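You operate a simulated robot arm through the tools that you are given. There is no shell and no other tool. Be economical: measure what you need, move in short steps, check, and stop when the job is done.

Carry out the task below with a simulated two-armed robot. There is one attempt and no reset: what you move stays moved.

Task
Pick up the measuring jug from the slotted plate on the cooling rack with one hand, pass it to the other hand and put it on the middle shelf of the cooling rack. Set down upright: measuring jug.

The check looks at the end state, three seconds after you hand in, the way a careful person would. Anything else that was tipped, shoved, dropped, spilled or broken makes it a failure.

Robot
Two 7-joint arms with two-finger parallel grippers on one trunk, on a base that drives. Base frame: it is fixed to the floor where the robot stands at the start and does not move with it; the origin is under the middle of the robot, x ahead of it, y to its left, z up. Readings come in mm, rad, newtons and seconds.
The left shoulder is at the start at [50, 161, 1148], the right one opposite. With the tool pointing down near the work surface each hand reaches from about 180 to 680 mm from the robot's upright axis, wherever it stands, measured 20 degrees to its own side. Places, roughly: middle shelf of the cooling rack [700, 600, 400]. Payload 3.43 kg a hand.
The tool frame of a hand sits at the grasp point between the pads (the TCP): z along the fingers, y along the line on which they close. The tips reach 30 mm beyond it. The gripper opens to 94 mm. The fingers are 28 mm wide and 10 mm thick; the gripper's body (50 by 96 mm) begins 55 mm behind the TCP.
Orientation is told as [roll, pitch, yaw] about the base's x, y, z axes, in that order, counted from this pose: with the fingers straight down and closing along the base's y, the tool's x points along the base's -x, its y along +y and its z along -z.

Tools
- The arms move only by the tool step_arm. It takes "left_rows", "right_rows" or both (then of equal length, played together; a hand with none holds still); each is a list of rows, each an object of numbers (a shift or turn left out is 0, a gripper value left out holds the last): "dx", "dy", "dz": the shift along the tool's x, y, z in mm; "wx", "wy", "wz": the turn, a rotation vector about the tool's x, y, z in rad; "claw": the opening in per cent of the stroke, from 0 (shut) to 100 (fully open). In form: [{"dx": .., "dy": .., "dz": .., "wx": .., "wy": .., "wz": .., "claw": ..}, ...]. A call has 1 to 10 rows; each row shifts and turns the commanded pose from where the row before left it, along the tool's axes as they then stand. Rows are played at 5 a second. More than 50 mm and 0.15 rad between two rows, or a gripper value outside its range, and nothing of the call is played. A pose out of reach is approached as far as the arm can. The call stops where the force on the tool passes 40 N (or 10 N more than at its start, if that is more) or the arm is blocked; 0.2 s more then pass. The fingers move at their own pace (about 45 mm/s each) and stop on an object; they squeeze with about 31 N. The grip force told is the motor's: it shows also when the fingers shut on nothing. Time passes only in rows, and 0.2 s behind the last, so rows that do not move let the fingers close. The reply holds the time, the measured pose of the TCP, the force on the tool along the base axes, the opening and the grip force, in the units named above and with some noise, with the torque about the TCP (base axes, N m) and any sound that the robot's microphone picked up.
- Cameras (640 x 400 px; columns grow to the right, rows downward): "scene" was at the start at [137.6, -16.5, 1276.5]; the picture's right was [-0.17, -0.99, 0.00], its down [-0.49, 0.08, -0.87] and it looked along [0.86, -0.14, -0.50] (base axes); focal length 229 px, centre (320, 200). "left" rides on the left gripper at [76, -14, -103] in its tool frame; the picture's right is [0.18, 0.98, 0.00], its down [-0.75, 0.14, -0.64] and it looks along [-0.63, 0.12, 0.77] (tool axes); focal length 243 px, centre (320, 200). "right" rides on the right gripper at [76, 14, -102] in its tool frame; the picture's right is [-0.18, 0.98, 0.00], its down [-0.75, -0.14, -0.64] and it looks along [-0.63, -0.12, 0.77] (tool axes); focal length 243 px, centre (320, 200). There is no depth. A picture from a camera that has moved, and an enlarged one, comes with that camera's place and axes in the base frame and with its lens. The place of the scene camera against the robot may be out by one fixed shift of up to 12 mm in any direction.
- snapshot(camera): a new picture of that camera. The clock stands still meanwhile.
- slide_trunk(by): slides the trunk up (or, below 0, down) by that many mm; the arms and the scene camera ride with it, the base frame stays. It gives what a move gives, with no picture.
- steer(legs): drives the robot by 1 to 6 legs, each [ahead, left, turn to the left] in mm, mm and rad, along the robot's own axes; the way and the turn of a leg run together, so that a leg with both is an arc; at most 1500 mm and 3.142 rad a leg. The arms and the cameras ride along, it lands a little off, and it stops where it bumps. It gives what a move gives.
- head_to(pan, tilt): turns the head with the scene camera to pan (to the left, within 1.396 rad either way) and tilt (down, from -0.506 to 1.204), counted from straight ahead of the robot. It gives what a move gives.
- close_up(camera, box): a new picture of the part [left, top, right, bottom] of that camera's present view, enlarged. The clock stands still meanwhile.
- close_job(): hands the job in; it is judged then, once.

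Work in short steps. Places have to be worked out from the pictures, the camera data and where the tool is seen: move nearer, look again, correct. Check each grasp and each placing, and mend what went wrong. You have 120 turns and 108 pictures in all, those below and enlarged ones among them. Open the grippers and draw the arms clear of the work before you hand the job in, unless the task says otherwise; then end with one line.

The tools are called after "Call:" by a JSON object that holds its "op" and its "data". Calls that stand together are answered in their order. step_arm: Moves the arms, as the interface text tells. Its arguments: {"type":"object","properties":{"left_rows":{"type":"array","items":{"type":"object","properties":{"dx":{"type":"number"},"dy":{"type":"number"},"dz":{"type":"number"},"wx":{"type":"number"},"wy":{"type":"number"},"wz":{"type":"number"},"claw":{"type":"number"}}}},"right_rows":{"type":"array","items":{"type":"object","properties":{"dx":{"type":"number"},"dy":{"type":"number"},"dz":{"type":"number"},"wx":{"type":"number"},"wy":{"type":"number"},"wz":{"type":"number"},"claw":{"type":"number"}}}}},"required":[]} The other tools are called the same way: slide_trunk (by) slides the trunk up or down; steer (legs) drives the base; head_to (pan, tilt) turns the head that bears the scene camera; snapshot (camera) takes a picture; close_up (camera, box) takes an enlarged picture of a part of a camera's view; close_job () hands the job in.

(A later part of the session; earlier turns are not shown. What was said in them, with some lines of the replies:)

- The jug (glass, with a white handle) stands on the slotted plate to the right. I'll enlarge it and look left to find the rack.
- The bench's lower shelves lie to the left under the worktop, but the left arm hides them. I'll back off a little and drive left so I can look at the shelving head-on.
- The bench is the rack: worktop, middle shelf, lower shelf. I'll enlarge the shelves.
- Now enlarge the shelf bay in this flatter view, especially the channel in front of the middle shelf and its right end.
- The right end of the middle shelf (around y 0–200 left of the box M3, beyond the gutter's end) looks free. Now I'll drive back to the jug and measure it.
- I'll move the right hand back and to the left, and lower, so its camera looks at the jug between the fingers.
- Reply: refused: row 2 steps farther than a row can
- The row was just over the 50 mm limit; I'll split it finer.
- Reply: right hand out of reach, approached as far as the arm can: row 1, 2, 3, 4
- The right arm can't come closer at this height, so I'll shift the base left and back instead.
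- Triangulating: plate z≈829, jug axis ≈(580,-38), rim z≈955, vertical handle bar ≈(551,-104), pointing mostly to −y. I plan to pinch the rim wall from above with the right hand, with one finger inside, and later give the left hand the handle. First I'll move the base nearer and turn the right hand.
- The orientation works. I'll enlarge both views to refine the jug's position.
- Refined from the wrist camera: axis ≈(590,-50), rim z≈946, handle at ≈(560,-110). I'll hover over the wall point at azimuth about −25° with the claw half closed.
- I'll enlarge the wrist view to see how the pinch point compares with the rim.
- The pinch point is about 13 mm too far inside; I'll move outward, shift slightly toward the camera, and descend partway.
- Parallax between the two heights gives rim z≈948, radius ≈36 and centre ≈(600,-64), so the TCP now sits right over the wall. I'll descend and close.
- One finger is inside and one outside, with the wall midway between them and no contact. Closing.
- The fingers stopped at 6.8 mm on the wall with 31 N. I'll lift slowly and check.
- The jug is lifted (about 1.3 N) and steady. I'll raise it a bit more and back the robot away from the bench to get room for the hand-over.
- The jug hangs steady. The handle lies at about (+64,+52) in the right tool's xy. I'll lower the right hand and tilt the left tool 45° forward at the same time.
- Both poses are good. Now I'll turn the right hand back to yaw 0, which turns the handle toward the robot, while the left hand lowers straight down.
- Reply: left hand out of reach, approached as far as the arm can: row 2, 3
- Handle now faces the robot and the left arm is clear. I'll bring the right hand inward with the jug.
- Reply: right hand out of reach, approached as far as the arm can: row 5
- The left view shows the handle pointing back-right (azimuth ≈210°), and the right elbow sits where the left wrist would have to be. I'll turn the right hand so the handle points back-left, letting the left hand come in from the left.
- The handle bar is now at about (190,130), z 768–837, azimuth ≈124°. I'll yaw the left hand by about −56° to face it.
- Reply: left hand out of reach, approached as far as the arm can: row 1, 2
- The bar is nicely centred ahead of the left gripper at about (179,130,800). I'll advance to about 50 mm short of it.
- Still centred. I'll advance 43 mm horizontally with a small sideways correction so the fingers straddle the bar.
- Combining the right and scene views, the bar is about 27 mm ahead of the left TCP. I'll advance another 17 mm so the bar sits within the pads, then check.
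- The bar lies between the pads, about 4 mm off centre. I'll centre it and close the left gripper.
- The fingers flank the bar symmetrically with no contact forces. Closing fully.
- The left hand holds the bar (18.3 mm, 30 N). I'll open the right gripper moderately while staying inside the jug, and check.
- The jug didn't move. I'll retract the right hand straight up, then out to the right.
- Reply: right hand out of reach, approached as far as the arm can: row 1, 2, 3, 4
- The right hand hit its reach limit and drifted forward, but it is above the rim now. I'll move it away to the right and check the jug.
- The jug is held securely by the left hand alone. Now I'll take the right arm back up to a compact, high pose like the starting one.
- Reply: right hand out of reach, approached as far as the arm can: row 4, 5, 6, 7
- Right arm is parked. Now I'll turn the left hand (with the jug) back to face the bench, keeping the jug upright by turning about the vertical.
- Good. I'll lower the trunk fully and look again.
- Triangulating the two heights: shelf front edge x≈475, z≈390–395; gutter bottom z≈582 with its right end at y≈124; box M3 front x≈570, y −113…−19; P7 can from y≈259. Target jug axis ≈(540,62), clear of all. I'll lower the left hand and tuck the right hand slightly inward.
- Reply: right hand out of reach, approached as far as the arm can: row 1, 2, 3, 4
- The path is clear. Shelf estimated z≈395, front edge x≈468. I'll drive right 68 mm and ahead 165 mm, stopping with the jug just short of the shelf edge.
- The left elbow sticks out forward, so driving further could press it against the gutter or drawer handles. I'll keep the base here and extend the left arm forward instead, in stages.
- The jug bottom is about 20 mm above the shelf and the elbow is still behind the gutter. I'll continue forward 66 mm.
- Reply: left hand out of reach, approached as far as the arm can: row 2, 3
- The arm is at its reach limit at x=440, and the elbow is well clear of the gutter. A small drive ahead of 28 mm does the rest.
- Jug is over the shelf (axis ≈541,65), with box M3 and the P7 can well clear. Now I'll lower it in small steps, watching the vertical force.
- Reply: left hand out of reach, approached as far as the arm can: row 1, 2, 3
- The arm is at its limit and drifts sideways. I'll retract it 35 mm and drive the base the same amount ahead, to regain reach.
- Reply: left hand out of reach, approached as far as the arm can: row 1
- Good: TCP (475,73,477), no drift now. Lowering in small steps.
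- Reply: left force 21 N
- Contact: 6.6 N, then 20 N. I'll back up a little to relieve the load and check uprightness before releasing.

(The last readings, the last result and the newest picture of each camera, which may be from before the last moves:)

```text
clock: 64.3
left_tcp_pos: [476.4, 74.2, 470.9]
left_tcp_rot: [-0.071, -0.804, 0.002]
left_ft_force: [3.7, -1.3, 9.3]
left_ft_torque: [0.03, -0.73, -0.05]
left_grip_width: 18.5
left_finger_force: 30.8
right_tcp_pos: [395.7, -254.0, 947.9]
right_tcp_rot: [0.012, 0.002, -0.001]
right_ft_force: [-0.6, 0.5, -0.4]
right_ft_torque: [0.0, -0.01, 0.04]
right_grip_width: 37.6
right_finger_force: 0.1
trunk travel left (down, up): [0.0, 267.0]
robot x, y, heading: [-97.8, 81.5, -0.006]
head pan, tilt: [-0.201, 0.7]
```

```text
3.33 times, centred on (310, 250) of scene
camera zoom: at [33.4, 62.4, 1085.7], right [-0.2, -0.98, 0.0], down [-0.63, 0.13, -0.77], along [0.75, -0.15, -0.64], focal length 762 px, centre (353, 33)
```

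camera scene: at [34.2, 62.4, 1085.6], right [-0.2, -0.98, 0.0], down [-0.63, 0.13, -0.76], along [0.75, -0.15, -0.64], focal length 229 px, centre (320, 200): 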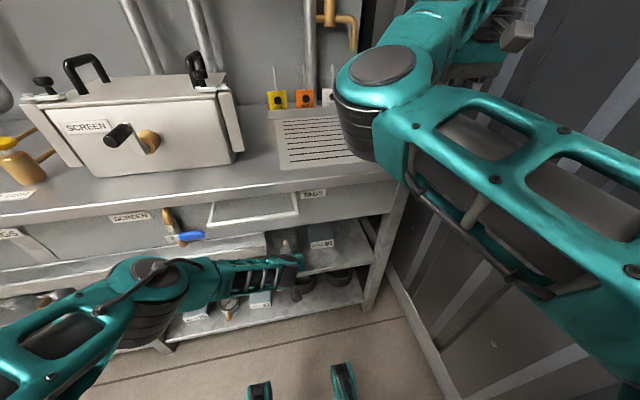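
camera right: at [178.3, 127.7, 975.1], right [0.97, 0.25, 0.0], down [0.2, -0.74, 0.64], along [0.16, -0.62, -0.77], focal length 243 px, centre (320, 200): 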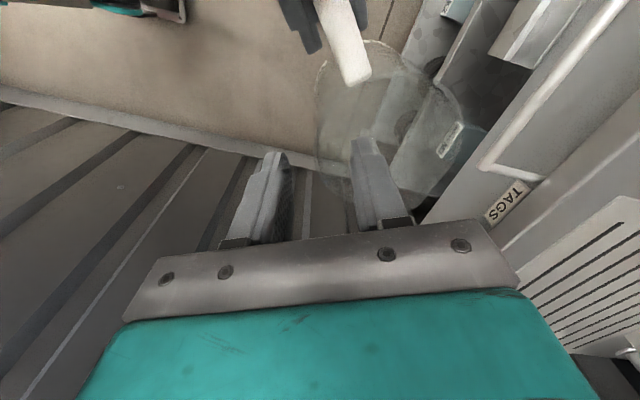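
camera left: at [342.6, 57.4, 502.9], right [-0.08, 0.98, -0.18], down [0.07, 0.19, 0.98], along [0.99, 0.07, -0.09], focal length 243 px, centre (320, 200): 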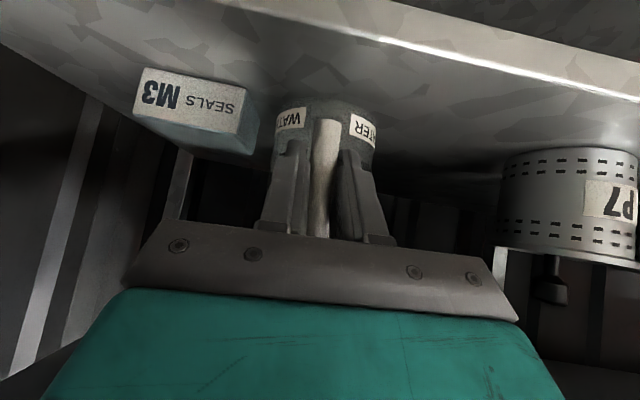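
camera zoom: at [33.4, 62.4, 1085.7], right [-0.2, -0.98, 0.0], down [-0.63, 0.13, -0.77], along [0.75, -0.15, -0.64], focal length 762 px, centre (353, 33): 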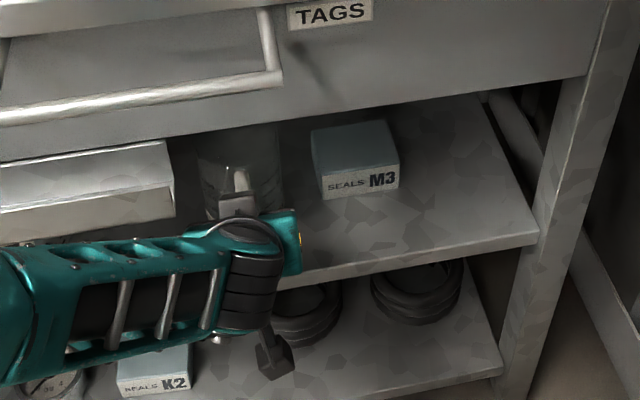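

Jug looks upright on the shelf. I'll relieve a touch more, then open the gripper.

Call:
{"op": "step_arm", "data": {"left_rows": [{"dx": -0.8, "dz": -0.8}, {}, {}]}}

```text
clock: 65.1
left_tcp_pos: [475.5, 73.1, 469.3]
left_tcp_rot: [-0.071, -0.799, 0.003]
left_ft_force: [-0.2, 0.6, 5.6]
left_ft_torque: [0.09, -0.23, 0.05]
left_grip_width: 18.2
left_finger_force: 31.3
right_tcp_pos: [396.0, -252.7, 948.7]
right_tcp_rot: [0.012, 0.002, -0.001]
right_ft_force: [0.0, -0.5, -0.6]
right_ft_torque: [0.01, -0.03, 0.0]
right_grip_width: 37.6
right_finger_force: 0.1
trunk travel left (down, up): [0.0, 267.0]
robot x, y, heading: [-100.1, 81.8, -0.001]
head pan, tilt: [-0.201, 0.7]
```

Light contact only (5.6 N). Opening the left gripper.

Call:
{"op": "step_arm", "data": {"left_rows": [{"claw": 30}, {"claw": 60}, {}, {}]}}

Call:
{"op": "snapshot", "data": {"camera": "left"}}

```text
clock: 66.1
left_tcp_pos: [475.7, 73.2, 470.2]
left_tcp_rot: [-0.07, -0.803, 0.002]
left_ft_force: [0.7, 0.5, -0.6]
left_ft_torque: [-0.01, 0.01, 0.02]
left_grip_width: 56.2
left_finger_force: 0.0
right_tcp_pos: [394.7, -253.2, 947.2]
right_tcp_rot: [0.01, 0.003, -0.003]
right_ft_force: [-0.1, 0.6, -1.4]
right_ft_torque: [-0.01, 0.01, -0.02]
right_grip_width: 37.7
right_finger_force: 0.1
trunk travel left (down, up): [0.0, 267.0]
robot x, y, heading: [-97.5, 79.2, -0.002]
head pan, tilt: [-0.201, 0.7]
```

```text
37 pictures are left
camera left: at [349.6, 65.2, 487.3], right [-0.08, 0.98, -0.18], down [0.07, 0.19, 0.98], along [0.99, 0.07, -0.09], focal length 243 px, centre (320, 200)
```

left: 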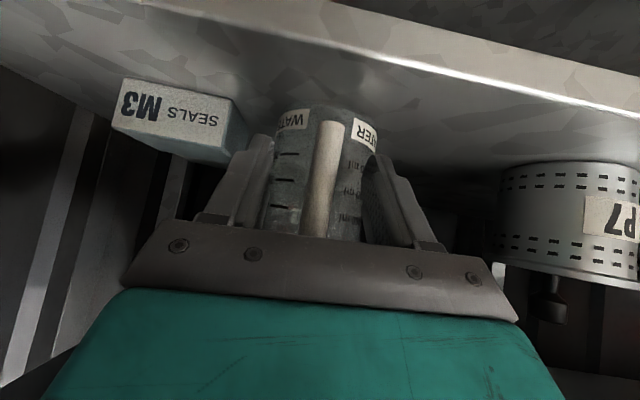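

Released; the jug stands. I'll withdraw the hand straight back, then drive back.

Call:
{"op": "step_arm", "data": {"left_rows": [{"dx": 7, "dy": -0.5, "dz": -7.2}, {"dx": 10, "dy": -0.7, "dz": -10.3}, {"dx": 14, "dy": -1, "dz": -14.4}, {"dx": 14, "dy": -1, "dz": -14.4}, {"dx": 14, "dy": -1, "dz": -14.4}]}}

Call:
{"op": "snapshot", "data": {"camera": "left"}}

```text
clock: 67.3
left_tcp_pos: [391.3, 72.4, 470.6]
left_tcp_rot: [-0.069, -0.802, 0.004]
left_ft_force: [0.7, 0.3, 0.5]
left_ft_torque: [-0.02, -0.01, 0.03]
left_grip_width: 56.6
left_finger_force: 0.1
right_tcp_pos: [395.4, -251.9, 947.8]
right_tcp_rot: [0.013, 0.004, -0.002]
right_ft_force: [-0.4, 0.1, -0.1]
right_ft_torque: [0.01, 0.0, -0.02]
right_grip_width: 37.5
right_finger_force: 0.1
trunk travel left (down, up): [0.0, 267.0]
robot x, y, heading: [-98.6, 77.4, 0.0]
head pan, tilt: [-0.201, 0.7]
```

```text
36 pictures are left
camera left: at [264.9, 65.5, 487.3], right [-0.08, 0.98, -0.18], down [0.07, 0.19, 0.98], along [0.99, 0.07, -0.09], focal length 243 px, centre (320, 200)
```

left: 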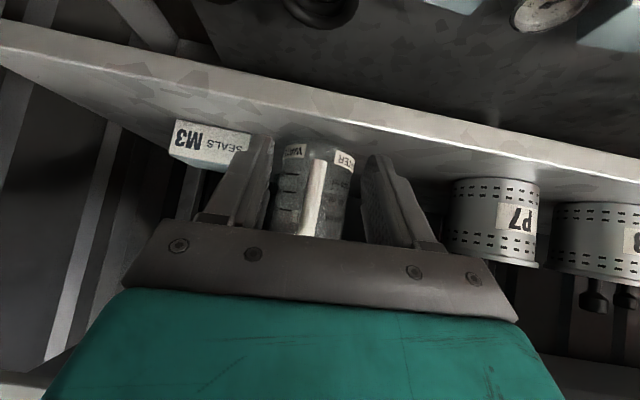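

The jug is standing upright and the hand is clear of it. I'll back the robot off, open the grippers, and verify.

Call:
{"op": "steer", "data": {"legs": [[-250, 0, 0]]}}

Call:
{"op": "step_arm", "data": {"left_rows": [{"claw": 100}, {}, {}], "right_rows": [{"claw": 100}, {}, {}]}}

Call:
{"op": "snapshot", "data": {"camera": "scene"}}

Call:
{"op": "snapshot", "data": {"camera": "left"}}

```text
clock: 69.2
left_tcp_pos: [141.6, 72.6, 470.8]
left_tcp_rot: [-0.071, -0.8, 0.002]
left_ft_force: [0.0, 0.1, -0.2]
left_ft_torque: [0.03, 0.02, 0.02]
left_grip_width: 56.5
left_finger_force: 0.0
right_tcp_pos: [144.8, -254.0, 947.2]
right_tcp_rot: [0.012, 0.003, -0.003]
right_ft_force: [1.1, 0.4, -0.6]
right_ft_torque: [0.0, 0.01, -0.02]
right_grip_width: 37.6
right_finger_force: 0.2
trunk travel left (down, up): [0.0, 267.0]
robot x, y, heading: [-350.3, 86.2, -0.004]
head pan, tilt: [-0.201, 0.7]
```

```text
clock: 70.0
left_tcp_pos: [141.2, 74.3, 470.7]
left_tcp_rot: [-0.07, -0.802, -0.001]
left_ft_force: [0.2, -1.4, -1.2]
left_ft_torque: [0.0, 0.03, -0.01]
left_grip_width: 94.1
left_finger_force: 0.1
right_tcp_pos: [143.0, -252.7, 948.0]
right_tcp_rot: [0.014, 0.004, -0.004]
right_ft_force: [-0.1, 0.7, 0.5]
right_ft_torque: [-0.01, 0.0, -0.02]
right_grip_width: 94.2
right_finger_force: 0.0
trunk travel left (down, up): [0.0, 267.0]
robot x, y, heading: [-349.5, 81.1, -0.004]
head pan, tilt: [-0.201, 0.7]
```

```text
35 pictures are left
camera scene: at [-217.2, 62.8, 1085.7], right [-0.2, -0.98, 0.0], down [-0.63, 0.13, -0.76], along [0.75, -0.16, -0.64], focal length 229 px, centre (320, 200)
```

scene: 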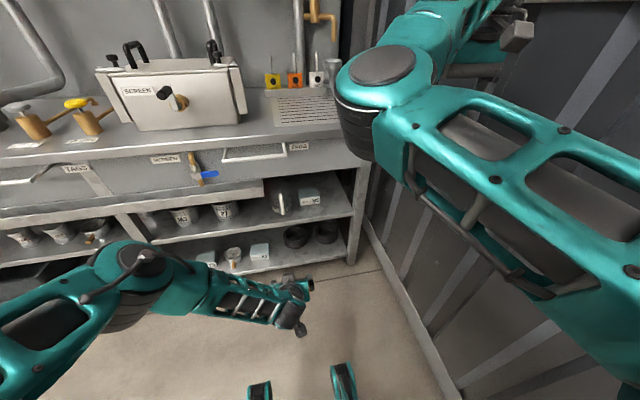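

```text
34 pictures are left
camera left: at [13.8, 65.4, 487.2], right [-0.08, 0.98, -0.18], down [0.07, 0.19, 0.98], along [0.99, 0.06, -0.09], focal length 243 px, centre (320, 200)
```

left: 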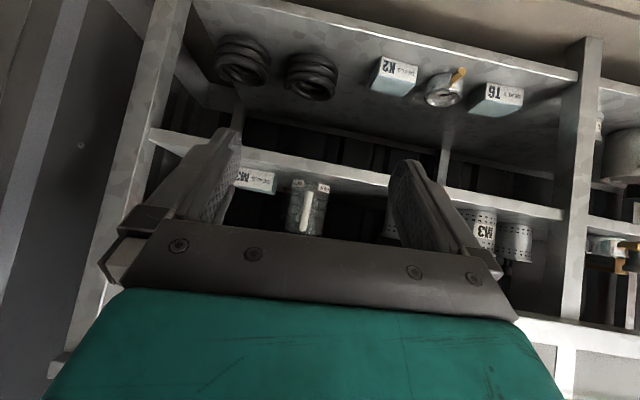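

Call:
{"op": "close_up", "data": {"camera": "scene", "box": [200, 150, 360, 280]}}

```text
3.08 times, centred on (280, 215) of scene
camera zoom: at [-217.2, 62.8, 1085.7], right [-0.2, -0.98, 0.0], down [-0.63, 0.13, -0.76], along [0.75, -0.16, -0.64], focal length 704 px, centre (443, 154)
```

zoom: 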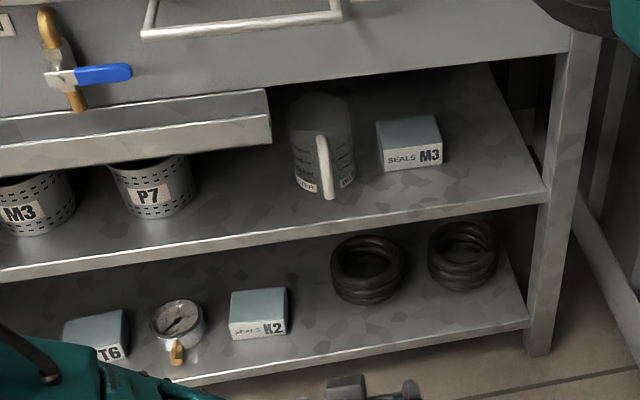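

The jug stands upright on the middle shelf between the P7 can and box M3, nothing else has moved, both grippers are open and the arms are clear. Handing in.

Call:
{"op": "close_job", "data": {}}

```text
The job is handed in.
```

The measuring jug is standing upright on the middle shelf: the right hand lifted it off the slotted plate, passed it to the left, and nothing else looked disturbed in the last pictures.
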